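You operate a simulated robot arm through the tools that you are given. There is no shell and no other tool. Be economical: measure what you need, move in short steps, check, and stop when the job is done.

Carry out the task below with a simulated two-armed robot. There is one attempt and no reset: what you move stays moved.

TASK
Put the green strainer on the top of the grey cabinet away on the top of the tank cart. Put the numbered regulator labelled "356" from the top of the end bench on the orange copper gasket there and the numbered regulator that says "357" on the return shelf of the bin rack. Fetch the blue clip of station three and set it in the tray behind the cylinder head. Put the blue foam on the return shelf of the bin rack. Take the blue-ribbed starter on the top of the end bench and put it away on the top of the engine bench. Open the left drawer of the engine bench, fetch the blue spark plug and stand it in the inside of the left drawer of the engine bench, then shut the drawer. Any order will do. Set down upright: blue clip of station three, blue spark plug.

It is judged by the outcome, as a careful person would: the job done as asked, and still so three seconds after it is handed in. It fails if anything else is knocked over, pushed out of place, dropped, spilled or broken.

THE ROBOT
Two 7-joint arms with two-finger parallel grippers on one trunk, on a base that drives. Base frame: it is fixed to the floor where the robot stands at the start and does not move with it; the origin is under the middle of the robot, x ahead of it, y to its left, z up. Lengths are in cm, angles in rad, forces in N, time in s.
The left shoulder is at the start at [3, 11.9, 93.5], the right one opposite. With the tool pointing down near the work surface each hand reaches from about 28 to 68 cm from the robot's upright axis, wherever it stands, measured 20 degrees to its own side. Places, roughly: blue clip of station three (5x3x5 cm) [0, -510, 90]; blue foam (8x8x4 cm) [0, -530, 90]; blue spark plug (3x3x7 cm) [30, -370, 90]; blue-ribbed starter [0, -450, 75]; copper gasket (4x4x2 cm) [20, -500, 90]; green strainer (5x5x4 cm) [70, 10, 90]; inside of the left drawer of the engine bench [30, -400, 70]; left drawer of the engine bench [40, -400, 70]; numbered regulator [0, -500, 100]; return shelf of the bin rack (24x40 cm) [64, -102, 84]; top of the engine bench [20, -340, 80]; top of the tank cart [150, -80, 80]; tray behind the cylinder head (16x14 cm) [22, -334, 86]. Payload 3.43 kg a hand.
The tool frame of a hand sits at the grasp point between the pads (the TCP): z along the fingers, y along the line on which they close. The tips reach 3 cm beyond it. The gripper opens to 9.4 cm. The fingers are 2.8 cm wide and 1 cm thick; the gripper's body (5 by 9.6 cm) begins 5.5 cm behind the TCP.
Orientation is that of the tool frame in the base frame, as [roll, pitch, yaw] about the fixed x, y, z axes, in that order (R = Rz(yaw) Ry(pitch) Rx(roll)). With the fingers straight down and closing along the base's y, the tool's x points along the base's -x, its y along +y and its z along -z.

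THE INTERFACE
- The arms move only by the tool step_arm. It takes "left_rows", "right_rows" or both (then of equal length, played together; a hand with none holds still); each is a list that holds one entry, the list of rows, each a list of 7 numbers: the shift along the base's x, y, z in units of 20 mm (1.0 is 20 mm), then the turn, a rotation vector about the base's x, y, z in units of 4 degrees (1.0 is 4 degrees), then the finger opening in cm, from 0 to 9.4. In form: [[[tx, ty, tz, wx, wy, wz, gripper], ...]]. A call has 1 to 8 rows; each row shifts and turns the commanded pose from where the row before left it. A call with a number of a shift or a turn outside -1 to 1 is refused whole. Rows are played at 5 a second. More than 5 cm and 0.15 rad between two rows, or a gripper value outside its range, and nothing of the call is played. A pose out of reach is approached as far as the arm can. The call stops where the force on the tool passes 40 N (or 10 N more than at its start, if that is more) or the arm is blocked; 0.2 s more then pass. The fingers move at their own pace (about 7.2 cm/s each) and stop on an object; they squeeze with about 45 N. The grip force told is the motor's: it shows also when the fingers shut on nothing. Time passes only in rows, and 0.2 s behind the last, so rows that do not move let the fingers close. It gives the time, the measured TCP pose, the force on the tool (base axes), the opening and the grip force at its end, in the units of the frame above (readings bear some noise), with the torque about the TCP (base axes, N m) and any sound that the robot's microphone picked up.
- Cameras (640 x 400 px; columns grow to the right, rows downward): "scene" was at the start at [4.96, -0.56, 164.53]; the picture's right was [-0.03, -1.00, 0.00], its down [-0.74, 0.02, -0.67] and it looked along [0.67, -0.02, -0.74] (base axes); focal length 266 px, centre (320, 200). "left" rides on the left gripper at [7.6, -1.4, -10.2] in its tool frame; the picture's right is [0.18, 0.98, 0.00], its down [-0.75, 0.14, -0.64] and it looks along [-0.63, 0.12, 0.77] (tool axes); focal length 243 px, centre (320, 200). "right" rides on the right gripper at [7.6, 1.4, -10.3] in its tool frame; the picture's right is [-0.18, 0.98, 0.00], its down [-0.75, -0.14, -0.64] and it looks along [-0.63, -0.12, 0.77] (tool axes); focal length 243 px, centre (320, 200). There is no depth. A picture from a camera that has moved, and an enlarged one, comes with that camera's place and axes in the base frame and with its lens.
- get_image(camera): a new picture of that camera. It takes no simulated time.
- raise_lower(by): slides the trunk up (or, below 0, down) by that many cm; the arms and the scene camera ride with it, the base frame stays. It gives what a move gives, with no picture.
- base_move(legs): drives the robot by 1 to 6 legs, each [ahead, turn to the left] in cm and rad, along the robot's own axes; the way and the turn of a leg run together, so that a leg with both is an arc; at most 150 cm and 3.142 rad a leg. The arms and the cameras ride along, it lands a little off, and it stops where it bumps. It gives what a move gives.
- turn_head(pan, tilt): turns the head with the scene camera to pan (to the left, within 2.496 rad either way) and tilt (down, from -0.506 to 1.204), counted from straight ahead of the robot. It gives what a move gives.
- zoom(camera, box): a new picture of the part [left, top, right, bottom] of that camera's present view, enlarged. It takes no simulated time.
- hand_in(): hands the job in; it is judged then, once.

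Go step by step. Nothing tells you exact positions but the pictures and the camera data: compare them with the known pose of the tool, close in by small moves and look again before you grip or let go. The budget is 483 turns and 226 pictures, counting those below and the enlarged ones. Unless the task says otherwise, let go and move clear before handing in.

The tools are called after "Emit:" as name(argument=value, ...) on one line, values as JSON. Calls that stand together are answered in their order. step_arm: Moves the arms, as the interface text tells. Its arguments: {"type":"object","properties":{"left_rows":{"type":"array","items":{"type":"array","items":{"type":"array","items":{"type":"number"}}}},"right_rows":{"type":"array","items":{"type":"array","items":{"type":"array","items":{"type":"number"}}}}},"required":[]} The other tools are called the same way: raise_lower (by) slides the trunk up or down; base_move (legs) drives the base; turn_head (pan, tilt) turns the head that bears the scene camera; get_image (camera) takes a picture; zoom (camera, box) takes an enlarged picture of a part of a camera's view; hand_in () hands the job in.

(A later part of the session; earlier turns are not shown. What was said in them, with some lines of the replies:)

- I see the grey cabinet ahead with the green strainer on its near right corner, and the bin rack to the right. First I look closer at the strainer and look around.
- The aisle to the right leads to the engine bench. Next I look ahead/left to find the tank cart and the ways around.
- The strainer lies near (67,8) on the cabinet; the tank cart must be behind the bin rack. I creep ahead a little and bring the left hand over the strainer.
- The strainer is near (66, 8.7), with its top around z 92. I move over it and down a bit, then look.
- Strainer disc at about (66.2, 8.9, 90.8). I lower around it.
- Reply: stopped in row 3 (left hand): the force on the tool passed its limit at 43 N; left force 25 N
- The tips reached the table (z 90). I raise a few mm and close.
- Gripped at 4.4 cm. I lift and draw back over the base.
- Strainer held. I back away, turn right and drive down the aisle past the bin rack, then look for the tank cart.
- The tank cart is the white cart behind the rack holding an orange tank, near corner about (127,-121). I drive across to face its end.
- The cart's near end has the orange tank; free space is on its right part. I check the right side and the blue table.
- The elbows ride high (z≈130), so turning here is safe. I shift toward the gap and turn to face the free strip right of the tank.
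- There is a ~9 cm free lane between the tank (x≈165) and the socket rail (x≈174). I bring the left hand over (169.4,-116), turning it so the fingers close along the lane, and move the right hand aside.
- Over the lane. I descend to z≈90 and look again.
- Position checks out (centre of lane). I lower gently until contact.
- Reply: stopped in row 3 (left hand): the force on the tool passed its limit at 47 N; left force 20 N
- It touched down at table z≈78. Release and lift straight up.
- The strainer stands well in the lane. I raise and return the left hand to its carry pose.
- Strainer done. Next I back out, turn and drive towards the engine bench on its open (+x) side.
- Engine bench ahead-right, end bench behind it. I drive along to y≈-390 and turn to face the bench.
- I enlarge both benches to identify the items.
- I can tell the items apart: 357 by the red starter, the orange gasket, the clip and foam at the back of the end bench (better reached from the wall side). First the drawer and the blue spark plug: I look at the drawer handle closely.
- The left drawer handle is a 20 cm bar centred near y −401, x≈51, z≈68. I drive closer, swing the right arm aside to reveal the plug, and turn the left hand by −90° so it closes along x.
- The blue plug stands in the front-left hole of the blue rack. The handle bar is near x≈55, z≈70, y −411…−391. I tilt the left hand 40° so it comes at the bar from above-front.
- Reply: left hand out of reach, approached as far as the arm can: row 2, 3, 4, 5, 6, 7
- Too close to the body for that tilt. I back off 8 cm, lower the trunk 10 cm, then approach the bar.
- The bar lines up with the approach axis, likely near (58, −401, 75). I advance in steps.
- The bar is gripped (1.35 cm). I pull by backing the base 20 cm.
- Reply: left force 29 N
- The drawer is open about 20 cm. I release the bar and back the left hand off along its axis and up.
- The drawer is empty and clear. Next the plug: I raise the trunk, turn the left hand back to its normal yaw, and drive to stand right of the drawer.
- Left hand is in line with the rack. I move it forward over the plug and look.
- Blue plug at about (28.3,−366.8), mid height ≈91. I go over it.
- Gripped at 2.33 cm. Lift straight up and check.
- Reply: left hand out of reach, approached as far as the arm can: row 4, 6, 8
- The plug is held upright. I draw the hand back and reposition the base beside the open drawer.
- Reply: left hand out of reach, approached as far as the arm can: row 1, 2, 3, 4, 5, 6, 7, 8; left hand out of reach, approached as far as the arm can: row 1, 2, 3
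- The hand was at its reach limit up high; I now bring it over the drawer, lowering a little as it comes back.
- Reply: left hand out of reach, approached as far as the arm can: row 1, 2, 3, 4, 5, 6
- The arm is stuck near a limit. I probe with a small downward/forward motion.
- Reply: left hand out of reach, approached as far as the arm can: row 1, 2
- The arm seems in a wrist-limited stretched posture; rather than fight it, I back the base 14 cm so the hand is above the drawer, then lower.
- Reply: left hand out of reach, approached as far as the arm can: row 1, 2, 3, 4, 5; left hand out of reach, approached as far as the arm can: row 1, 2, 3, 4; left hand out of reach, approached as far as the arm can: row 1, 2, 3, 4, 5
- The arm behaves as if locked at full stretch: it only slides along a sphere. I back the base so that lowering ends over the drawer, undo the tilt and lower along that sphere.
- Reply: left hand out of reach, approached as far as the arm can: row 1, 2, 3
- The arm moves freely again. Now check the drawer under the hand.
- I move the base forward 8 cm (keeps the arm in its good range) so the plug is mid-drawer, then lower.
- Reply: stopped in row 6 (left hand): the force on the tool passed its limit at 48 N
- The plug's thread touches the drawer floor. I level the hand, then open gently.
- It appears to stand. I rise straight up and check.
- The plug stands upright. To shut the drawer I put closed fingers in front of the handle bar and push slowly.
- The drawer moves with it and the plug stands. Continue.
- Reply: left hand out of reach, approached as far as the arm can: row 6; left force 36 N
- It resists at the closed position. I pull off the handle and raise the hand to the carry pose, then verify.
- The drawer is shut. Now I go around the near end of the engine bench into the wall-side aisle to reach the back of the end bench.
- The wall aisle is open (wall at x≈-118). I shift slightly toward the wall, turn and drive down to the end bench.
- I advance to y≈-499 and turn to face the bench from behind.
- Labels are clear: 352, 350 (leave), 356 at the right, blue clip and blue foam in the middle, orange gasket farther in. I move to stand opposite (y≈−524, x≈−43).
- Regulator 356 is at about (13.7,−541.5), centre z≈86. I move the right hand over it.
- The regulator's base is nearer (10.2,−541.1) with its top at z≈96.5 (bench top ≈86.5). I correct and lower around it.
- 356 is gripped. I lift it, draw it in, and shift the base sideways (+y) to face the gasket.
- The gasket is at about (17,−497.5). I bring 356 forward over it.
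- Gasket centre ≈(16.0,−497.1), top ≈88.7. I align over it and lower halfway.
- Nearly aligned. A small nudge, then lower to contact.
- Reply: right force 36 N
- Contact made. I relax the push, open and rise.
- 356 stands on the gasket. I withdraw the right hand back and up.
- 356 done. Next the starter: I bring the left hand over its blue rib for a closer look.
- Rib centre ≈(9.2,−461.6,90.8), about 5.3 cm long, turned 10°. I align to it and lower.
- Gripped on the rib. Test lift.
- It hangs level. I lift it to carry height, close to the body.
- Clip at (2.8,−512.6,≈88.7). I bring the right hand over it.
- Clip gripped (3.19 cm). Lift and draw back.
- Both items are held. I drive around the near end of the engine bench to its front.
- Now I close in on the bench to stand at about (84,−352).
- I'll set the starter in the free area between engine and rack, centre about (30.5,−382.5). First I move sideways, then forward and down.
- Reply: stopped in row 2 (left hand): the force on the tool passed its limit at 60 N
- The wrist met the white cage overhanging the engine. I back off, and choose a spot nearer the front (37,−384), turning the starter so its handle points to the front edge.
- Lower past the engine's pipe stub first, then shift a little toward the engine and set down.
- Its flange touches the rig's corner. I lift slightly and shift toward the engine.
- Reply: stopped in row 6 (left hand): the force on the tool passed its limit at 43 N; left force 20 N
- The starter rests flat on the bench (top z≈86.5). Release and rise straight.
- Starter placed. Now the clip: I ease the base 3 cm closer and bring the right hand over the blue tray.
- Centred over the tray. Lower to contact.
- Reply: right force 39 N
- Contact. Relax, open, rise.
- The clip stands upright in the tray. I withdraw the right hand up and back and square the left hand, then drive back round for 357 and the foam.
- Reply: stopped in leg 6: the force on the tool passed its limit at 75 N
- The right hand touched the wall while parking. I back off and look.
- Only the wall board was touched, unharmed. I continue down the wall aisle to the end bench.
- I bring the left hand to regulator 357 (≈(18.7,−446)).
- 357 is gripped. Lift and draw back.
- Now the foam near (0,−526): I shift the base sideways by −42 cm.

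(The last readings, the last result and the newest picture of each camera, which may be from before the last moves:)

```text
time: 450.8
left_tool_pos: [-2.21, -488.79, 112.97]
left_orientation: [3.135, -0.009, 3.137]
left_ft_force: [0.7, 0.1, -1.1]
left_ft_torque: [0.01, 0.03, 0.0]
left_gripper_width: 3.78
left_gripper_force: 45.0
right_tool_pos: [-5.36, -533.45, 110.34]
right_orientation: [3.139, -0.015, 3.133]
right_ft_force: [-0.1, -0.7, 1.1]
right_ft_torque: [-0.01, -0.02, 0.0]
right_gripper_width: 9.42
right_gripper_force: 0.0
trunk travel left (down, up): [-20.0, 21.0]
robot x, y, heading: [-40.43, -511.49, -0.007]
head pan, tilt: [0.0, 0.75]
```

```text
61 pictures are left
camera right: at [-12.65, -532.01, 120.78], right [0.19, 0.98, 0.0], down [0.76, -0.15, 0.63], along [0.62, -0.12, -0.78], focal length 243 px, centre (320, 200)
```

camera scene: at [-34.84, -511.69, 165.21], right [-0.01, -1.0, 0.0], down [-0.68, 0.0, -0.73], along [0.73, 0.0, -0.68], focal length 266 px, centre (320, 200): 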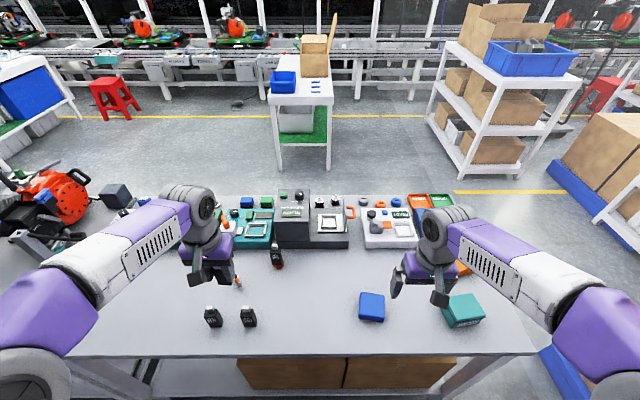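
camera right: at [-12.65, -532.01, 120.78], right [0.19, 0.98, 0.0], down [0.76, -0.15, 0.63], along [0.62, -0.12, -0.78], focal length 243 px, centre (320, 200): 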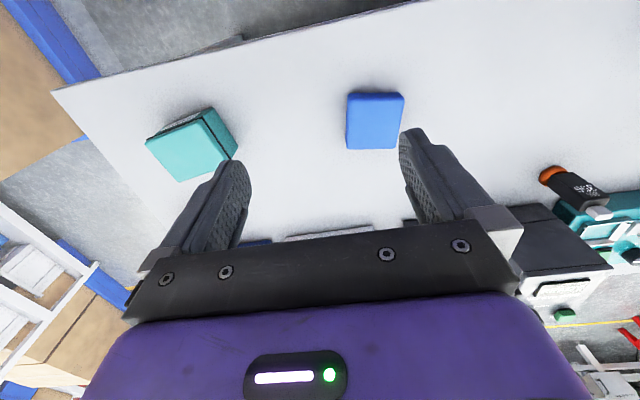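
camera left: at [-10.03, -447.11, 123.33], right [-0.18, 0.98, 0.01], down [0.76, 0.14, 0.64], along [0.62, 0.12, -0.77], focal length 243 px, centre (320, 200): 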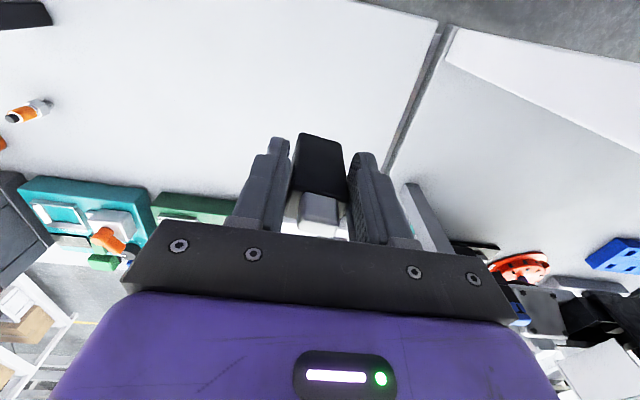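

Emit:
step_arm(right_rows=[[[1, 1, -1, 0, 0, 0, 9.4], [1, 1, -1, 0, 0, 0, 9.4], [0.75, 1, -1, 0, 0, 0, 9.4], [0, 0.2, -1, 0, 0, 0, 9.4], [0, 0, -1, 0, 0, 0, 9.4]]])

Emit:
get_image(camera="right")

Emit:
zoom(camera="scene", box=[320, 250, 440, 340])

```text
time: 452.0
left_tool_pos: [-2.21, -488.76, 112.93]
left_orientation: [3.135, -0.007, 3.138]
left_ft_force: [1.2, 0.4, -1.0]
left_ft_torque: [-0.02, 0.01, -0.01]
left_gripper_width: 3.75
left_gripper_force: 45.4
right_tool_pos: [0.1, -526.84, 100.45]
right_orientation: [3.14, -0.016, 3.134]
right_ft_force: [0.9, 0.2, 0.6]
right_ft_torque: [0.0, -0.05, -0.01]
right_gripper_width: 9.4
right_gripper_force: 0.1
trunk travel left (down, up): [-20.0, 21.0]
robot x, y, heading: [-39.96, -511.41, -0.01]
head pan, tilt: [0.0, 0.75]
```

```text
60 pictures are left
camera right: at [-7.27, -525.4, 110.86], right [0.19, 0.98, 0.0], down [0.76, -0.15, 0.63], along [0.62, -0.12, -0.78], focal length 243 px, centre (320, 200)
```

right: 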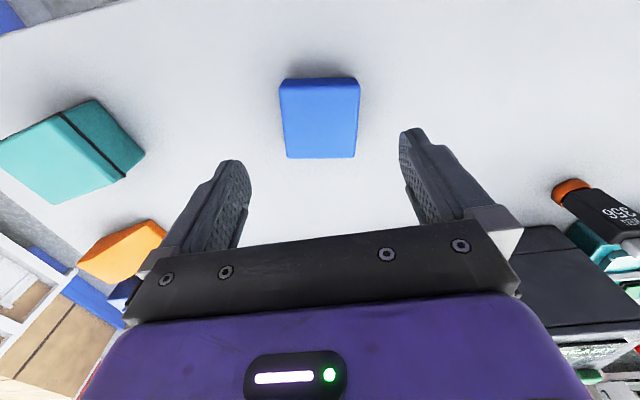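

```text
4.44 times, centred on (380, 295) of scene
camera zoom: at [-34.79, -511.7, 165.21], right [-0.01, -1.0, 0.0], down [-0.68, 0.0, -0.73], along [0.73, 0.0, -0.68], focal length 1182 px, centre (53, -222)
```

zoom: 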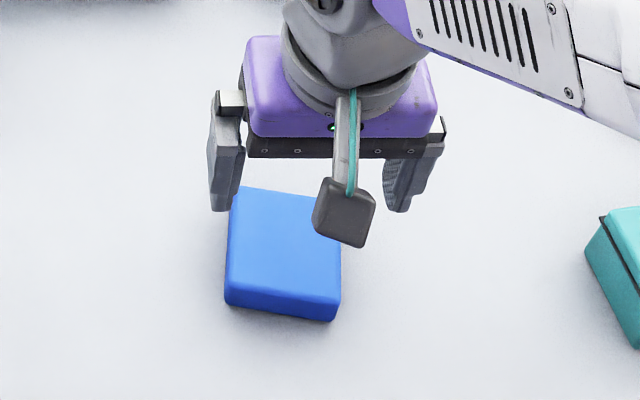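

Emit:
step_arm(right_rows=[[[0.3, 0, -0.5, 0, 0, -0.8, 9.4], [0, 0, -1, 0, 0, -0.8, 9.4], [0, 0, -1, 0, 0, -0.8, 9.4]]])

Emit:
get_image(camera="right")

```text
time: 452.8
left_tool_pos: [-2.26, -488.93, 112.9]
left_orientation: [3.134, -0.01, 3.138]
left_ft_force: [0.4, 0.7, -0.9]
left_ft_torque: [0.01, 0.02, -0.01]
left_gripper_width: 3.74
left_gripper_force: 45.3
right_tool_pos: [0.64, -527.07, 95.5]
right_orientation: [3.14, -0.016, 2.966]
right_ft_force: [-0.5, 0.8, 0.4]
right_ft_torque: [-0.04, -0.02, 0.02]
right_gripper_width: 9.43
right_gripper_force: 0.1
trunk travel left (down, up): [-20.0, 21.0]
robot x, y, heading: [-40.13, -511.37, -0.009]
head pan, tilt: [0.0, 0.75]
```

```text
58 pictures are left
camera right: at [-6.43, -524.3, 105.87], right [0.35, 0.94, 0.0], down [0.73, -0.27, 0.63], along [0.59, -0.22, -0.78], focal length 243 px, centre (320, 200)
```

right: 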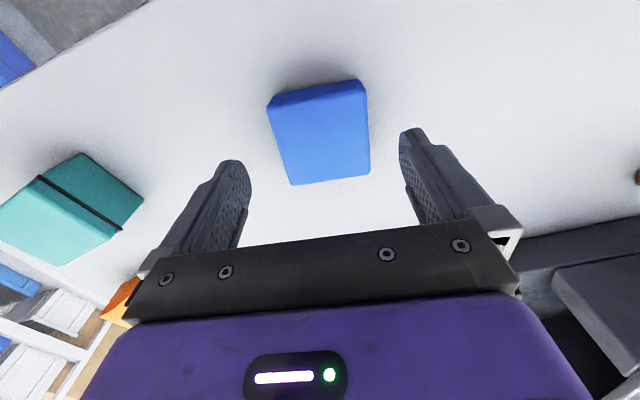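

Emit:
step_arm(right_rows=[[[-0.1, 0, -1, 0, 0, 0, 9.4], [0, 0, -0.8, 0, 0, 0, 9.4], [0, 0, -0.7, 0, 0, 0, 9.4]]])

Emit:
get_image(camera="right")

```text
time: 453.6
left_tool_pos: [-2.15, -488.88, 112.87]
left_orientation: [3.135, -0.009, 3.138]
left_ft_force: [0.0, -0.1, -1.7]
left_ft_torque: [-0.01, 0.0, -0.03]
left_gripper_width: 3.77
left_gripper_force: 44.7
right_tool_pos: [0.67, -527.15, 90.49]
right_orientation: [3.14, -0.015, 2.965]
right_ft_force: [-0.2, 1.0, 0.9]
right_ft_torque: [0.01, 0.01, -0.01]
right_gripper_width: 9.44
right_gripper_force: 0.0
trunk travel left (down, up): [-20.0, 21.0]
robot x, y, heading: [-40.02, -511.42, -0.009]
head pan, tilt: [0.0, 0.75]
```

```text
57 pictures are left
camera right: at [-6.4, -524.45, 100.79], right [0.35, 0.94, 0.0], down [0.73, -0.27, 0.63], along [0.59, -0.22, -0.78], focal length 243 px, centre (320, 200)
```

right: 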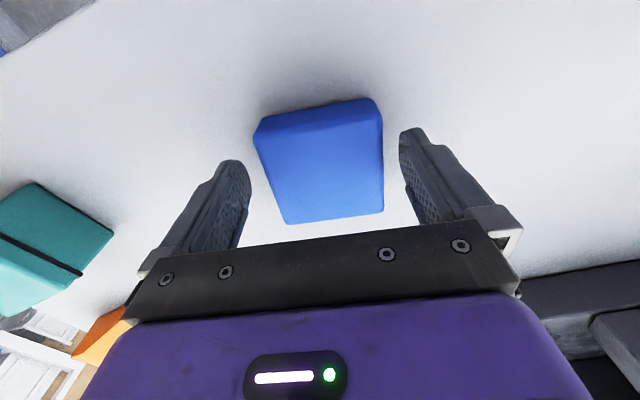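

Emit:
step_arm(right_rows=[[[0, 0, 0, 0, 0, 0, 7.5], [0, 0, 0, 0, 0, 0, 5.5], [0, 0, 0, 0, 0, 0, 5.5], [0, 0, 0, 0, 0, 0, 5.5], [0, 0, 0.5, 0, 0, 0, 5.5], [0, 0, 1, 0, 0, 0, 5.5]]])

Emit:
get_image(camera="right")

```text
time: 455.0
left_tool_pos: [-2.3, -488.98, 112.84]
left_orientation: [3.135, -0.009, 3.137]
left_ft_force: [-0.4, 0.1, -2.1]
left_ft_torque: [0.03, 0.03, 0.01]
left_gripper_width: 3.77
left_gripper_force: 45.4
right_tool_pos: [0.58, -527.41, 93.56]
right_orientation: [3.14, -0.015, 2.967]
right_ft_force: [-0.1, -0.6, 0.5]
right_ft_torque: [0.0, -0.04, 0.0]
right_gripper_width: 7.25
right_gripper_force: 44.9
trunk travel left (down, up): [-20.0, 21.0]
robot x, y, heading: [-40.34, -511.19, -0.005]
head pan, tilt: [0.0, 0.75]
```

```text
56 pictures are left
camera right: at [-6.46, -524.64, 103.9], right [0.35, 0.94, 0.0], down [0.73, -0.27, 0.63], along [0.59, -0.22, -0.78], focal length 243 px, centre (320, 200)
```

right: 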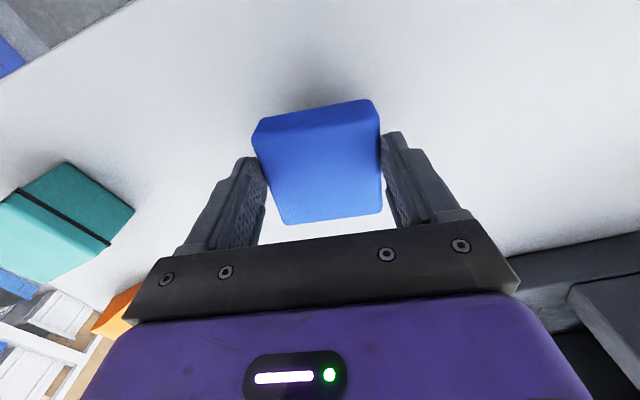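

Foam held (7.25 cm). Lift, draw back, and drive up the aisle toward the bin rack.

Emit:
step_arm(right_rows=[[[0, 0, 1, 0, 0, 0, 5.5], [-0.3, 0, 1, 0, 0, 0.8, 5.5], [-0.5, 0.2, 1, 0, 0, 0.8, 5.5], [-0.7, 0.2, 1, 0, 0, 0.8, 5.5], [-0.7, 0.2, 1, 0, 0, 0, 5.5], [-0.7, 0.2, 1, 0, 0, 0, 5.5], [-0.7, 0.2, 1, 0, 0, 0, 5.5], [-0.7, 0.2, 1, 0, 0, 0, 5.5]]])

Emit:
base_move(legs=[[-26, 0], [0, 1.578], [125, 0], [125, 0]])

```text
time: 456.8
left_tool_pos: [-2.23, -488.79, 113.04]
left_orientation: [3.134, -0.008, 3.137]
left_ft_force: [-0.9, 0.4, -1.4]
left_ft_torque: [0.01, 0.04, -0.02]
left_gripper_width: 3.75
left_gripper_force: 45.3
right_tool_pos: [-7.87, -524.69, 109.32]
right_orientation: [3.141, -0.014, 3.132]
right_ft_force: [1.0, 0.0, -0.7]
right_ft_torque: [0.0, -0.02, 0.01]
right_gripper_width: 7.22
right_gripper_force: 45.1
trunk travel left (down, up): [-20.0, 21.0]
robot x, y, heading: [-40.3, -510.99, -0.003]
head pan, tilt: [0.0, 0.75]
```

```text
time: 474.4
left_tool_pos: [-82.61, -220.11, 112.89]
left_orientation: [3.135, -0.01, -1.59]
left_ft_force: [0.1, 0.7, -1.5]
left_ft_torque: [0.02, -0.01, -0.02]
left_gripper_width: 3.75
left_gripper_force: 44.9
right_tool_pos: [-46.78, -226.31, 109.22]
right_orientation: [3.14, -0.016, -1.593]
right_ft_force: [-0.2, 0.3, -0.9]
right_ft_torque: [0.01, 0.05, 0.01]
right_gripper_width: 7.27
right_gripper_force: 44.6
trunk travel left (down, up): [-20.0, 21.0]
robot x, y, heading: [-60.8, -258.34, 1.547]
head pan, tilt: [0.0, 0.75]
```

Emit:
base_move(legs=[[150, 0], [0, -1.547], [35, 0]])

Emit:
turn_head(pan=0, tilt=0.6)

Emit:
get_image(camera="scene")

```text
time: 487.3
left_tool_pos: [10.4, -82.87, 112.89]
left_orientation: [3.135, -0.009, -3.06]
left_ft_force: [0.3, -0.4, -1.3]
left_ft_torque: [0.01, 0.04, 0.04]
left_gripper_width: 3.76
left_gripper_force: 45.2
right_tool_pos: [7.88, -119.11, 109.14]
right_orientation: [3.14, -0.016, -3.065]
right_ft_force: [-0.4, 0.2, -0.5]
right_ft_torque: [-0.01, 0.0, 0.01]
right_gripper_width: 7.22
right_gripper_force: 44.9
trunk travel left (down, up): [-20.0, 21.0]
robot x, y, heading: [-25.35, -108.65, 0.074]
head pan, tilt: [0.0, 0.75]
```

```text
time: 488.0
left_tool_pos: [10.48, -82.89, 112.97]
left_orientation: [3.136, -0.008, -3.062]
left_ft_force: [-0.8, 0.3, -0.9]
left_ft_torque: [0.04, 0.04, 0.01]
left_gripper_width: 3.75
left_gripper_force: 45.0
right_tool_pos: [7.78, -119.16, 109.24]
right_orientation: [3.139, -0.016, -3.065]
right_ft_force: [1.0, 0.7, -0.8]
right_ft_torque: [-0.01, 0.01, 0.02]
right_gripper_width: 7.26
right_gripper_force: 45.0
trunk travel left (down, up): [-20.0, 21.0]
robot x, y, heading: [-25.45, -108.75, 0.082]
head pan, tilt: [0.0, 0.6]
```

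```text
55 pictures are left
camera scene: at [-19.6, -108.42, 166.5], right [0.08, -1.0, 0.0], down [-0.56, -0.04, -0.82], along [0.82, 0.06, -0.57], focal length 266 px, centre (320, 200)
```

scene: 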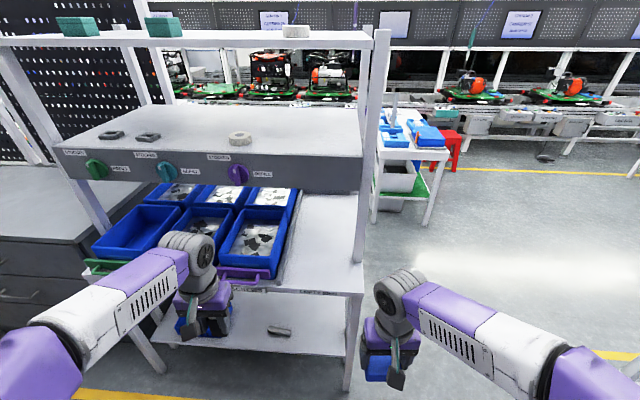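

I see the return shelf (front edge x≈42, y −118…−90) under the overhead panel (bottom z≈122), with a post at its right front. I lower the trunk 12 cm and approach.

Emit:
raise_lower(by=-12)

Emit:
base_move(legs=[[0, 0.34], [22, 0], [0, -0.42]])

Emit:
get_image(camera="scene")

Emit:
get_image(camera="right")

```text
time: 489.5
left_tool_pos: [10.45, -82.86, 100.88]
left_orientation: [3.134, -0.009, -3.062]
left_ft_force: [-0.2, -0.7, -1.3]
left_ft_torque: [-0.02, 0.03, -0.02]
left_gripper_width: 3.73
left_gripper_force: 45.1
right_tool_pos: [7.86, -119.14, 97.29]
right_orientation: [3.14, -0.015, -3.065]
right_ft_force: [0.4, -0.4, -0.5]
right_ft_torque: [-0.05, 0.02, 0.01]
right_gripper_width: 7.23
right_gripper_force: 44.9
trunk travel left (down, up): [-8.0, 33.0]
robot x, y, heading: [-25.95, -108.27, 0.082]
head pan, tilt: [0.0, 0.6]
```

```text
time: 493.5
left_tool_pos: [32.38, -77.68, 101.02]
left_orientation: [3.136, -0.009, 3.129]
left_ft_force: [0.1, 0.3, -1.5]
left_ft_torque: [-0.01, 0.01, 0.02]
left_gripper_width: 3.73
left_gripper_force: 45.2
right_tool_pos: [26.36, -113.52, 97.33]
right_orientation: [3.139, -0.016, 3.124]
right_ft_force: [0.9, 0.1, 0.0]
right_ft_torque: [0.0, 0.02, 0.03]
right_gripper_width: 7.23
right_gripper_force: 45.0
trunk travel left (down, up): [-8.0, 33.0]
robot x, y, heading: [-6.15, -99.9, -0.018]
head pan, tilt: [0.0, 0.6]
```

```text
54 pictures are left
camera scene: at [0.15, -100.28, 154.5], right [-0.01, -1.0, 0.0], down [-0.56, 0.01, -0.82], along [0.82, -0.01, -0.57], focal length 266 px, centre (320, 200)
```

scene: 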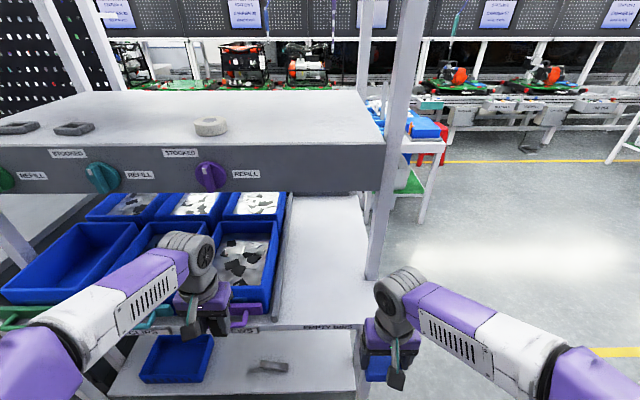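

```text
53 pictures are left
camera right: at [19.0, -111.98, 107.61], right [0.2, 0.98, 0.0], down [0.76, -0.16, 0.63], along [0.62, -0.13, -0.78], focal length 243 px, centre (320, 200)
```

right: 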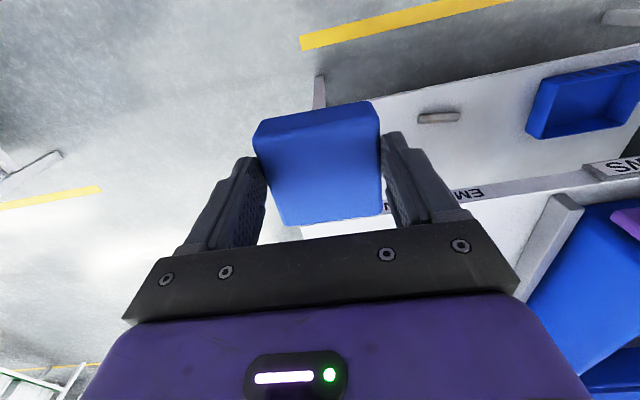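

Emit:
zoom(camera="scene", box=[180, 180, 400, 350])

Emit:
zoom(camera="right", box=[400, 60, 640, 300])

```text
2.35 times, centred on (290, 265) of scene
camera zoom: at [0.15, -100.28, 154.5], right [-0.01, -1.0, 0.0], down [-0.56, 0.01, -0.82], along [0.82, -0.01, -0.57], focal length 626 px, centre (391, 47)
```

zoom: 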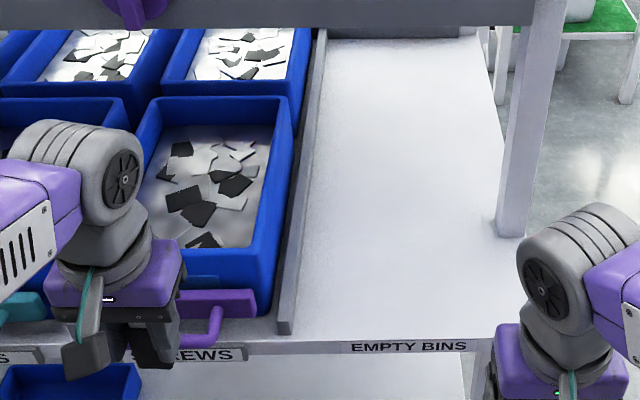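

```text
1.67 times, centred on (520, 180) of right
camera zoom: at [19.0, -111.98, 107.61], right [0.2, 0.98, 0.0], down [0.76, -0.16, 0.63], along [0.62, -0.13, -0.78], focal length 404 px, centre (-13, 233)
```

zoom: 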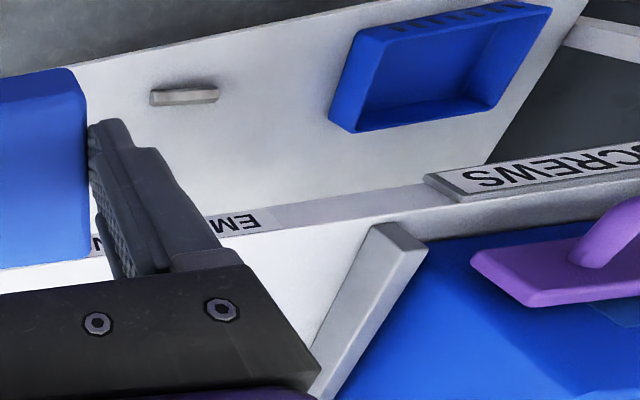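

The "empty bins" lane (y −89…−113, front x≈42) at (64,−102) is the return shelf, and its front part is clear of the overhead panel. I bring the foam to (49.5,−106).

Emit:
step_arm(right_rows=[[[1, 0.5, 0, 0, 0, 0, 5.5], [1, 0.5, 0, 0, 0, 0, 5.5], [1, 0.5, 0, 0, 0, 0, 5.5], [1, 0.5, 0, 0, 0, 0, 5.5], [1, 0.5, 0, 0, 0, 0, 5.5], [1, 0.5, 0, 0, 0, 0, 5.5], [1, 0.4, 0, 0, 0, 0, 5.5], [1, 0.3, 0, 0, 0, 0, 5.5]]])

Emit:
step_arm(right_rows=[[[1, 0, 0, 0, 0, 0, 5.5], [1, 0, 0, 0, 0, 0, 5.5], [1, 0, 0, 0, 0, 0, 5.5], [0.5, 0, -0.5, 0, 0, 0, 5.5]]])

Emit:
get_image(camera="right")

Emit:
get_image(camera="scene")

```text
time: 495.3
left_tool_pos: [32.41, -77.52, 100.9]
left_orientation: [3.136, -0.009, 3.128]
left_ft_force: [0.6, -0.2, -0.8]
left_ft_torque: [0.01, 0.03, 0.01]
left_gripper_width: 3.74
left_gripper_force: 45.4
right_tool_pos: [42.5, -105.92, 97.31]
right_orientation: [3.141, -0.016, 3.125]
right_ft_force: [-0.5, 0.4, -0.1]
right_ft_torque: [0.01, 0.01, 0.02]
right_gripper_width: 7.27
right_gripper_force: 45.0
trunk travel left (down, up): [-8.0, 33.0]
robot x, y, heading: [-5.8, -99.33, -0.013]
head pan, tilt: [0.0, 0.6]
```

```text
time: 496.3
left_tool_pos: [32.46, -77.7, 100.93]
left_orientation: [3.134, -0.008, 3.129]
left_ft_force: [-0.7, -0.1, -1.3]
left_ft_torque: [-0.01, 0.03, 0.01]
left_gripper_width: 3.78
left_gripper_force: 45.0
right_tool_pos: [49.64, -106.3, 96.13]
right_orientation: [3.14, -0.016, 3.125]
right_ft_force: [0.0, -0.8, 0.1]
right_ft_torque: [0.03, -0.01, -0.01]
right_gripper_width: 7.25
right_gripper_force: 45.4
trunk travel left (down, up): [-8.0, 33.0]
robot x, y, heading: [-6.03, -99.81, -0.014]
head pan, tilt: [0.0, 0.6]
```

```text
50 pictures are left
camera right: at [42.16, -104.71, 106.53], right [0.2, 0.98, 0.0], down [0.76, -0.16, 0.63], along [0.62, -0.13, -0.78], focal length 243 px, centre (320, 200)
```

right: 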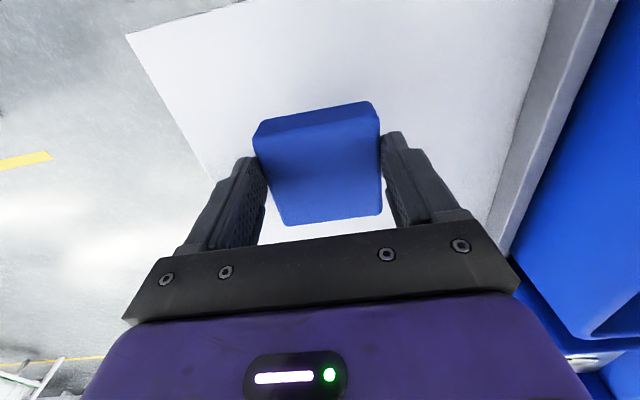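

```text
49 pictures are left
camera scene: at [0.17, -100.25, 154.5], right [-0.01, -1.0, 0.0], down [-0.57, 0.01, -0.82], along [0.82, -0.01, -0.57], focal length 266 px, centre (320, 200)
```

scene: 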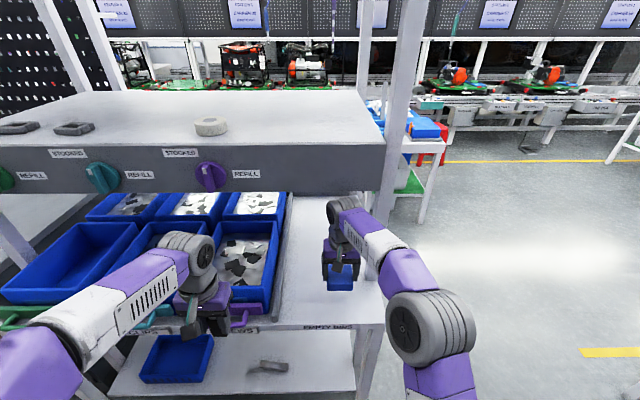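

Well positioned. Lower the foam to contact.

Emit:
step_arm(right_rows=[[[0, 0, -1, 0, 0, 0, 5.5], [0, 0, -1, 0, 0, 0, 5.5], [0, 0, -0.5, 0, 0, 0, 5.5], [0, 0, -0.3, 0, 0, 0, 5.5], [0, 0, -0.3, 0, 0, 0, 5.5], [0, 0, -0.2, 0, 0, 0, 5.5], [0, 0, -0.2, 0, 0, 0, 5.5], [0, 0, -0.2, 0, 0, 0, 5.5]]])

Emit:
get_image(camera="right")

```text
time: 498.1
left_tool_pos: [32.07, -77.66, 101.06]
left_orientation: [3.135, -0.005, 3.13]
left_ft_force: [-0.4, -0.9, -1.7]
left_ft_torque: [-0.01, 0.04, 0.0]
left_gripper_width: 3.73
left_gripper_force: 45.1
right_tool_pos: [49.51, -106.19, 89.36]
right_orientation: [3.136, -0.002, 3.122]
right_ft_force: [4.1, 0.0, 39.5]
right_ft_torque: [-0.17, -0.17, 0.06]
right_gripper_width: 7.27
right_gripper_force: 44.5
trunk travel left (down, up): [-8.0, 33.0]
robot x, y, heading: [-5.25, -99.91, -0.013]
head pan, tilt: [0.0, 0.6]
```

```text
48 pictures are left
camera right: at [41.89, -104.64, 99.68], right [0.2, 0.98, 0.01], down [0.75, -0.16, 0.64], along [0.63, -0.13, -0.77], focal length 243 px, centre (320, 200)
```

right: 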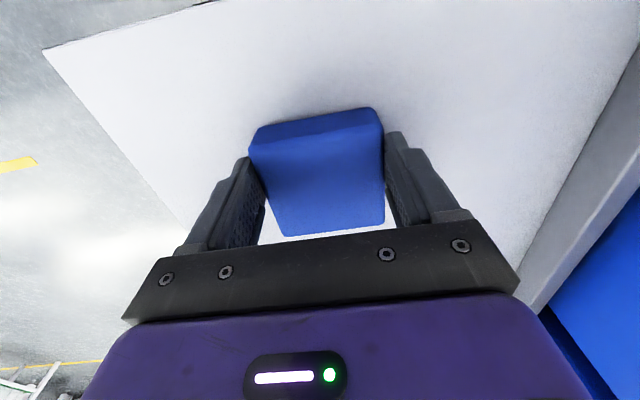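

Emit:
step_arm(right_rows=[[[0, 0, 0.2, 0, 0, 0, 5.5], [0, 0, 0, 0, 0, 0, 8], [0, 0, 0, 0, 0, 0, 9.4], [0, 0, 0, 0, 0, 0, 9.4], [0, 0, 0.5, 0, 0, 0, 9.4], [0, 0, 1, 0, 0, 0, 9.4], [0, 0, 1, 0, 0, 0, 9.4], [0, 0, 1, 0, 0, 0, 9.4]]])

Emit:
get_image(camera="right")

```text
time: 499.9
left_tool_pos: [32.45, -77.69, 100.81]
left_orientation: [3.134, -0.009, 3.13]
left_ft_force: [0.6, 0.7, -1.0]
left_ft_torque: [-0.01, 0.02, -0.01]
left_gripper_width: 3.74
left_gripper_force: 45.2
right_tool_pos: [49.46, -106.01, 96.32]
right_orientation: [3.141, -0.014, 3.125]
right_ft_force: [-0.6, -0.2, -0.3]
right_ft_torque: [0.03, 0.01, 0.02]
right_gripper_width: 9.4
right_gripper_force: 0.1
trunk travel left (down, up): [-8.0, 33.0]
robot x, y, heading: [-5.49, -99.7, -0.015]
head pan, tilt: [0.0, 0.6]
```

```text
47 pictures are left
camera right: at [42.05, -104.54, 106.74], right [0.2, 0.98, 0.0], down [0.76, -0.15, 0.63], along [0.62, -0.13, -0.78], focal length 243 px, centre (320, 200)
```

right: 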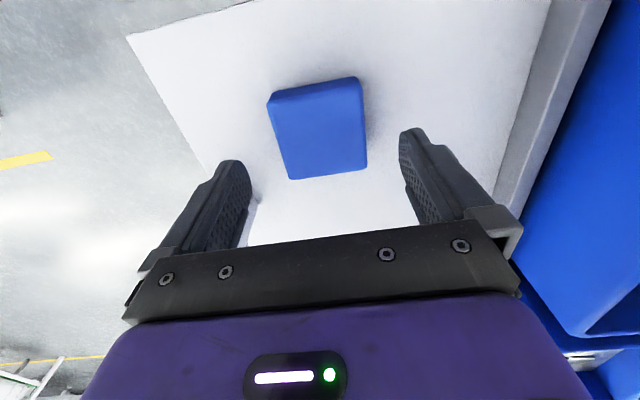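

Foam is on the return shelf. I withdraw the right hand and bring 357 across in front of the rack.

Emit:
step_arm(right_rows=[[[-0.5, 0, 0.8, 0, 0, 0, 9.4], [-1, 0, 0.5, 0, 0, 0, 9.4], [-1, 0, 0, 0, 0, 0, 9.4], [-1, 0, 0, 0, 0, 0, 9.4], [-1, -0.5, 0, 0, 0, 0, 9.4], [-1, -1, 0, 0, 0, 0, 9.4], [-1, -1, 0, 0, 0, 0, 9.4], [-1, -1, 0, 0, 0, 0, 9.4]]])

Emit:
step_arm(right_rows=[[[-1, -1, 0, 0, 0, 0, 9.4], [-1, -1, 0, 0, 0, 0, 9.4], [-1, -1, 0, 0, 0, 0, 9.4], [-0.5, -1, 0, 0, 0, 0, 9.4], [0, -1, 0, 0, 0, 0, 9.4], [0, 0, 0, 0, 0, 0, 9.4], [0, 0, 0, 0, 0, 0, 9.4], [0, 0, 0, 0, 0, 0, 9.4]]], left_rows=[[[0, 0, 0, 0, 0, 0, 2], [0, -1, 0, 0, 0, 0, 2], [0, -1, 0, 0, 0, 0, 2], [0, -1, 0, 0, 0, 0, 2], [0, -1, 0, 0, 0, 0, 2], [0, -1, 0, 0, 0, 0, 2], [0, -1, 0, 0, 0, 0, 2], [0, -1, 0, 0, 0, 0, 2]]])

Emit:
step_arm(left_rows=[[[0.5, -1, 0, 0, 0, 0, 2], [1, -1, 0, 0, 0, 0, 2], [1, -0.4, 0, 0, 0, 0, 2], [1, 0, 0, 0, 0, 0, 2], [1, 0, 0, 0, 0, 0, 2], [1, 0, 0, 0, 0, 0, 2], [1, 0, 0, 0, 0, 0, 2], [1, 0, 0, 0, 0, 0, 2]]])

Emit:
get_image(camera="left")

Emit:
get_image(camera="scene")

```text
time: 501.7
left_tool_pos: [32.24, -77.71, 100.93]
left_orientation: [3.134, -0.007, 3.129]
left_ft_force: [0.1, 1.0, -1.5]
left_ft_torque: [0.02, 0.02, 0.0]
left_gripper_width: 3.72
left_gripper_force: 45.3
right_tool_pos: [34.4, -113.04, 98.97]
right_orientation: [3.141, -0.015, 3.126]
right_ft_force: [1.1, -0.5, 0.8]
right_ft_torque: [-0.01, -0.02, -0.02]
right_gripper_width: 9.42
right_gripper_force: 0.2
trunk travel left (down, up): [-8.0, 33.0]
robot x, y, heading: [-5.91, -99.52, -0.016]
head pan, tilt: [0.0, 0.6]
```

```text
time: 503.5
left_tool_pos: [32.5, -91.88, 101.06]
left_orientation: [3.135, -0.008, 3.128]
left_ft_force: [-0.2, 0.0, -1.1]
left_ft_torque: [0.02, 0.06, -0.01]
left_gripper_width: 3.74
left_gripper_force: 45.3
right_tool_pos: [27.41, -123.31, 99.22]
right_orientation: [3.14, -0.016, 3.124]
right_ft_force: [-0.2, 0.2, -0.6]
right_ft_torque: [-0.03, 0.01, 0.02]
right_gripper_width: 9.4
right_gripper_force: 0.0
trunk travel left (down, up): [-8.0, 33.0]
robot x, y, heading: [-5.85, -99.67, -0.013]
head pan, tilt: [0.0, 0.6]
```

```text
time: 505.3
left_tool_pos: [47.38, -96.48, 101.07]
left_orientation: [3.136, -0.008, 3.127]
left_ft_force: [0.1, -0.3, -1.2]
left_ft_torque: [-0.05, -0.01, 0.0]
left_gripper_width: 3.75
left_gripper_force: 45.2
right_tool_pos: [27.31, -123.17, 99.18]
right_orientation: [3.14, -0.017, 3.123]
right_ft_force: [0.4, -0.2, 0.3]
right_ft_torque: [0.02, -0.01, -0.01]
right_gripper_width: 9.42
right_gripper_force: 0.0
trunk travel left (down, up): [-8.0, 33.0]
robot x, y, heading: [-5.92, -99.94, -0.018]
head pan, tilt: [0.0, 0.6]
```

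```text
46 pictures are left
camera left: at [39.69, -97.85, 111.43], right [-0.17, 0.99, 0.01], down [0.76, 0.13, 0.64], along [0.63, 0.11, -0.77], focal length 243 px, centre (320, 200)
```

left: 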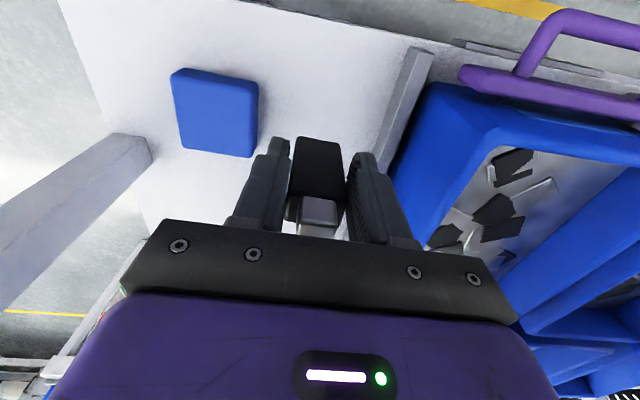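

```text
45 pictures are left
camera scene: at [0.19, -100.26, 154.5], right [-0.01, -1.0, 0.0], down [-0.57, 0.01, -0.82], along [0.82, -0.01, -0.57], focal length 266 px, centre (320, 200)
```

scene: 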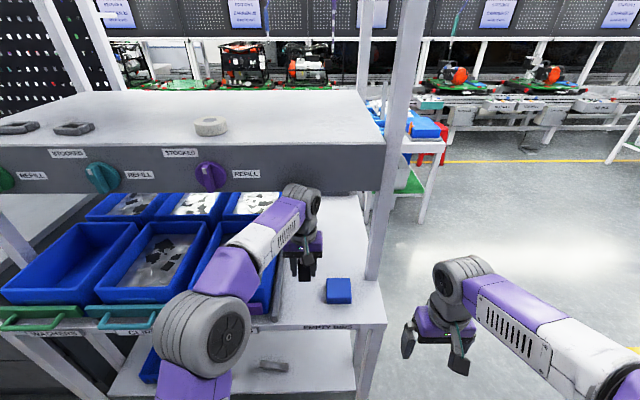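

Clear spot between foam and divider. Lower 357 to contact.

Emit:
step_arm(left_rows=[[[0.5, 0, -1, 0, 0, 0, 2], [0, 0, -1, 0, 0, 0, 2], [0, 0, -1, 0, 0, 0, 2], [0, 0, -1, 0, 0, 0, 2], [0, 0, -0.4, 0, 0, 0, 2]]])

Emit:
step_arm(left_rows=[[[0, 0, -0.15, 0, 0, 0, 2], [0, 0, -0.15, 0, 0, 0, 2], [0, 0, -0.12, 0, 0, 0, 2], [0, 0, -0.1, 0, 0, 0, 2], [0, 0, -0.1, 0, 0, 0, 2], [0, 0, -0.1, 0, 0, 0, 2], [0, 0, -0.1, 0, 0, 0, 2]]])

Emit:
get_image(camera="left")

```text
time: 506.5
left_tool_pos: [48.3, -96.48, 92.1]
left_orientation: [3.134, -0.009, 3.128]
left_ft_force: [-0.2, 0.7, -1.7]
left_ft_torque: [0.0, 0.0, -0.01]
left_gripper_width: 3.77
left_gripper_force: 44.5
right_tool_pos: [27.46, -123.18, 99.15]
right_orientation: [3.139, -0.016, 3.124]
right_ft_force: [0.3, 0.2, -0.5]
right_ft_torque: [-0.01, 0.03, -0.01]
right_gripper_width: 9.41
right_gripper_force: 0.2
trunk travel left (down, up): [-8.0, 33.0]
robot x, y, heading: [-5.88, -99.77, -0.012]
head pan, tilt: [0.0, 0.6]
```

```text
time: 507.7
left_tool_pos: [48.44, -96.48, 91.69]
left_orientation: [3.141, 0.007, 3.13]
left_ft_force: [-3.2, 1.0, 12.6]
left_ft_torque: [0.02, 0.21, 0.02]
left_gripper_width: 3.76
left_gripper_force: 45.0
right_tool_pos: [27.38, -123.05, 99.26]
right_orientation: [3.14, -0.012, 3.123]
right_ft_force: [0.8, 0.0, 0.4]
right_ft_torque: [-0.02, 0.0, 0.01]
right_gripper_width: 9.38
right_gripper_force: 0.1
trunk travel left (down, up): [-8.0, 33.0]
robot x, y, heading: [-5.53, -99.57, -0.017]
head pan, tilt: [0.0, 0.6]
stopped in row 5 (left hand): the force on the tool passed its limit at 42 N (the readings are from after the stop); the commanded pose is now the measured one
```

```text
44 pictures are left
camera left: at [40.77, -97.92, 101.95], right [-0.17, 0.99, 0.0], down [0.75, 0.13, 0.65], along [0.64, 0.11, -0.76], focal length 243 px, centre (320, 200)
```

left: 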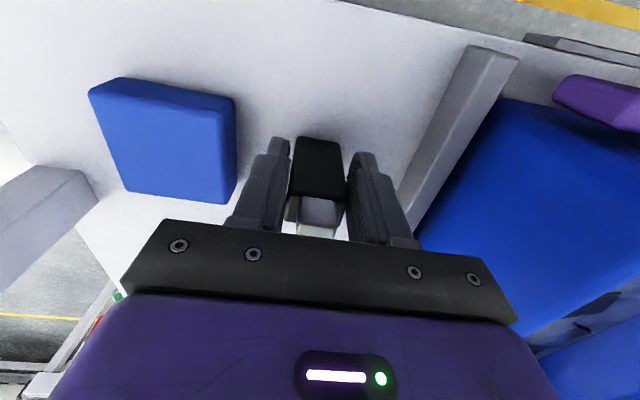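

Emit:
step_arm(left_rows=[[[0, 0, 0.05, 0, 0, 0, 2], [0, 0, 0, 0, 0, 0, 3.9], [0, 0, 0, 0, 0, 0, 4.6], [0, 0, 0, 0, 0, 0, 5.6], [0, 0, 0.5, 0, 0, 0, 5.8], [0, 0, 1, 0, 0, 0, 5.8], [0, 0, 1, 0, 0, 0, 5.8], [0, 0, 1, 0, 0, 0, 5.8]]])

Emit:
get_image(camera="left")

```text
time: 509.5
left_tool_pos: [48.59, -96.6, 98.4]
left_orientation: [3.139, 0.002, 3.129]
left_ft_force: [0.4, -1.0, -0.4]
left_ft_torque: [0.02, -0.04, -0.03]
left_gripper_width: 5.8
left_gripper_force: 0.2
right_tool_pos: [27.45, -123.01, 99.37]
right_orientation: [3.139, -0.014, 3.125]
right_ft_force: [-0.3, -0.4, 0.4]
right_ft_torque: [-0.01, 0.0, 0.03]
right_gripper_width: 9.41
right_gripper_force: 0.0
trunk travel left (down, up): [-8.0, 33.0]
robot x, y, heading: [-5.89, -99.83, -0.013]
head pan, tilt: [0.0, 0.6]
```

```text
43 pictures are left
camera left: at [40.64, -97.92, 108.77], right [-0.17, 0.99, 0.0], down [0.75, 0.13, 0.64], along [0.63, 0.11, -0.77], focal length 243 px, centre (320, 200)
```

left: 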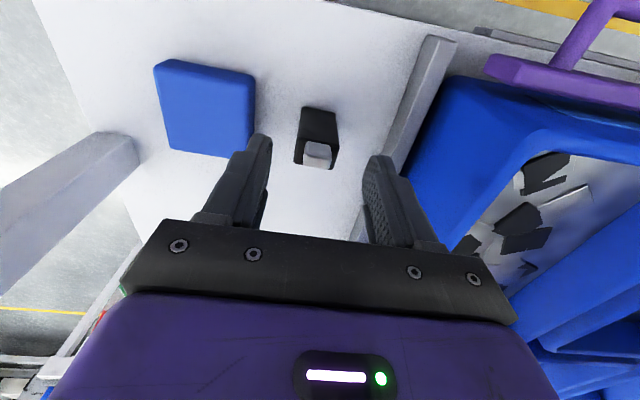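

Regulator 357 stands on the shelf. I raise and withdraw the left hand, then back off to verify.

Emit:
step_arm(left_rows=[[[0, 0, 0.7, 0, 0, 0, 5.8], [-1, 0, 0.3, 0, 0, 0, 5.8], [-1, 0, 0, 0, 0, 0, 5.8], [-1, 0, 0, 0, 0, 0, 5.8], [-1, 0, 0, 0, 0, 0, 5.8], [-1, 0, 0, 0, 0, 0, 5.8], [-1, 0, 0, 0, 0, 0, 5.8], [-1, 0, 0, 0, 0, 0, 5.8]]])

Emit:
base_move(legs=[[-15, 0]])

Emit:
zoom(camera="scene", box=[230, 170, 430, 320])

```text
time: 511.3
left_tool_pos: [34.84, -96.51, 100.7]
left_orientation: [3.139, 0.003, 3.129]
left_ft_force: [-0.3, 0.2, 0.2]
left_ft_torque: [0.01, -0.01, -0.04]
left_gripper_width: 5.81
left_gripper_force: 0.0
right_tool_pos: [27.43, -123.07, 99.23]
right_orientation: [3.14, -0.016, 3.123]
right_ft_force: [-0.4, -0.5, 0.4]
right_ft_torque: [0.0, 0.05, 0.0]
right_gripper_width: 9.39
right_gripper_force: 0.1
trunk travel left (down, up): [-8.0, 33.0]
robot x, y, heading: [-5.7, -99.83, -0.016]
head pan, tilt: [0.0, 0.6]
```

```text
time: 512.7
left_tool_pos: [19.67, -96.39, 100.62]
left_orientation: [3.139, 0.003, 3.131]
left_ft_force: [-0.3, 0.5, 0.0]
left_ft_torque: [0.0, -0.03, 0.02]
left_gripper_width: 5.79
left_gripper_force: 0.1
right_tool_pos: [12.23, -122.91, 99.36]
right_orientation: [3.14, -0.015, 3.127]
right_ft_force: [-0.6, 0.4, 0.6]
right_ft_torque: [0.01, -0.01, 0.0]
right_gripper_width: 9.4
right_gripper_force: 0.0
trunk travel left (down, up): [-8.0, 33.0]
robot x, y, heading: [-20.96, -99.85, -0.014]
head pan, tilt: [0.0, 0.6]
```

```text
2.67 times, centred on (330, 245) of scene
camera zoom: at [-15.12, -100.03, 154.51], right [-0.01, -1.0, 0.0], down [-0.56, 0.01, -0.83], along [0.83, -0.01, -0.56], focal length 709 px, centre (293, 80)
```

zoom: 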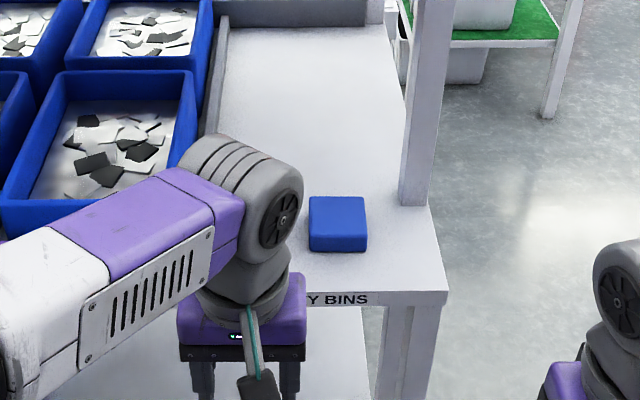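

Emit:
step_arm(left_rows=[[[-0.5, 1, 0, 0, 0, 0, 5.8], [-0.5, 1, 0, 0, 0, 0, 5.8], [0, 1, 0, 0, 0, 0, 5.8], [0, 1, 0, 0, 0, 0, 5.8], [0, 1, 0, 0, 0, 0, 5.8], [0, 1, 0, 0, 0, 0, 5.8], [0, 1, 0, 0, 0, 0, 5.8], [0, 1, 0, 0, 0, 0, 5.8]]])

Emit:
zoom(camera="scene", box=[230, 170, 430, 320])

```text
time: 514.5
left_tool_pos: [17.55, -80.03, 100.46]
left_orientation: [3.14, 0.002, 3.132]
left_ft_force: [0.6, -0.6, -0.1]
left_ft_torque: [0.0, 0.01, -0.03]
left_gripper_width: 5.8
left_gripper_force: 0.0
right_tool_pos: [12.26, -122.88, 99.27]
right_orientation: [3.139, -0.015, 3.125]
right_ft_force: [-0.1, 0.3, 0.5]
right_ft_torque: [0.01, 0.0, -0.01]
right_gripper_width: 9.4
right_gripper_force: 0.0
trunk travel left (down, up): [-8.0, 33.0]
robot x, y, heading: [-20.95, -99.84, -0.011]
head pan, tilt: [0.0, 0.6]
```

```text
2.67 times, centred on (330, 245) of scene
camera zoom: at [-15.0, -100.0, 154.5], right [-0.01, -1.0, 0.0], down [-0.56, 0.01, -0.83], along [0.83, -0.01, -0.56], focal length 709 px, centre (293, 80)
```

zoom: 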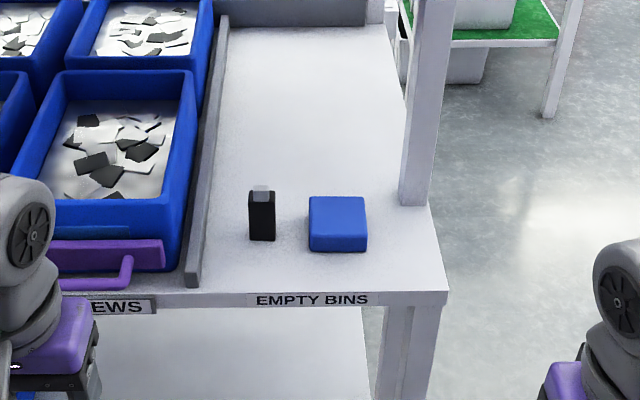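

Both items stand on the return shelf, and the hands are clear. Everything asked has been placed, so I hand in.

Emit:
hand_in()

```text
The job is handed in.
```

I did every move you asked for and handed the job in. I did not reopen the drawer to confirm the plug is still upright.

- **Green strainer:** on the tank cart, between the orange tank and the socket rail.
- **Regulator 356:** standing on the orange copper gasket on the end bench.
- **Regulator 357 and blue foam:** on the bin rack's return shelf. I took that to be the lane labelled "EMPTY BINS", because it is at the coordinates you gave.
- **Blue clip of station three:** upright in the tray behind the cylinder head.
- **Blue-ribbed starter:** on the engine bench top, between the engine and the rig with the READY display.
- **Blue spark plug:** stood upright in the left drawer, then the drawer pushed shut slowly.

There were three light bumps along the way. The left wrist touched the white cage on the engine, the starter's edge touched the READY rig, and the right hand touched the wall. From the pictures, nothing looked moved or damaged.
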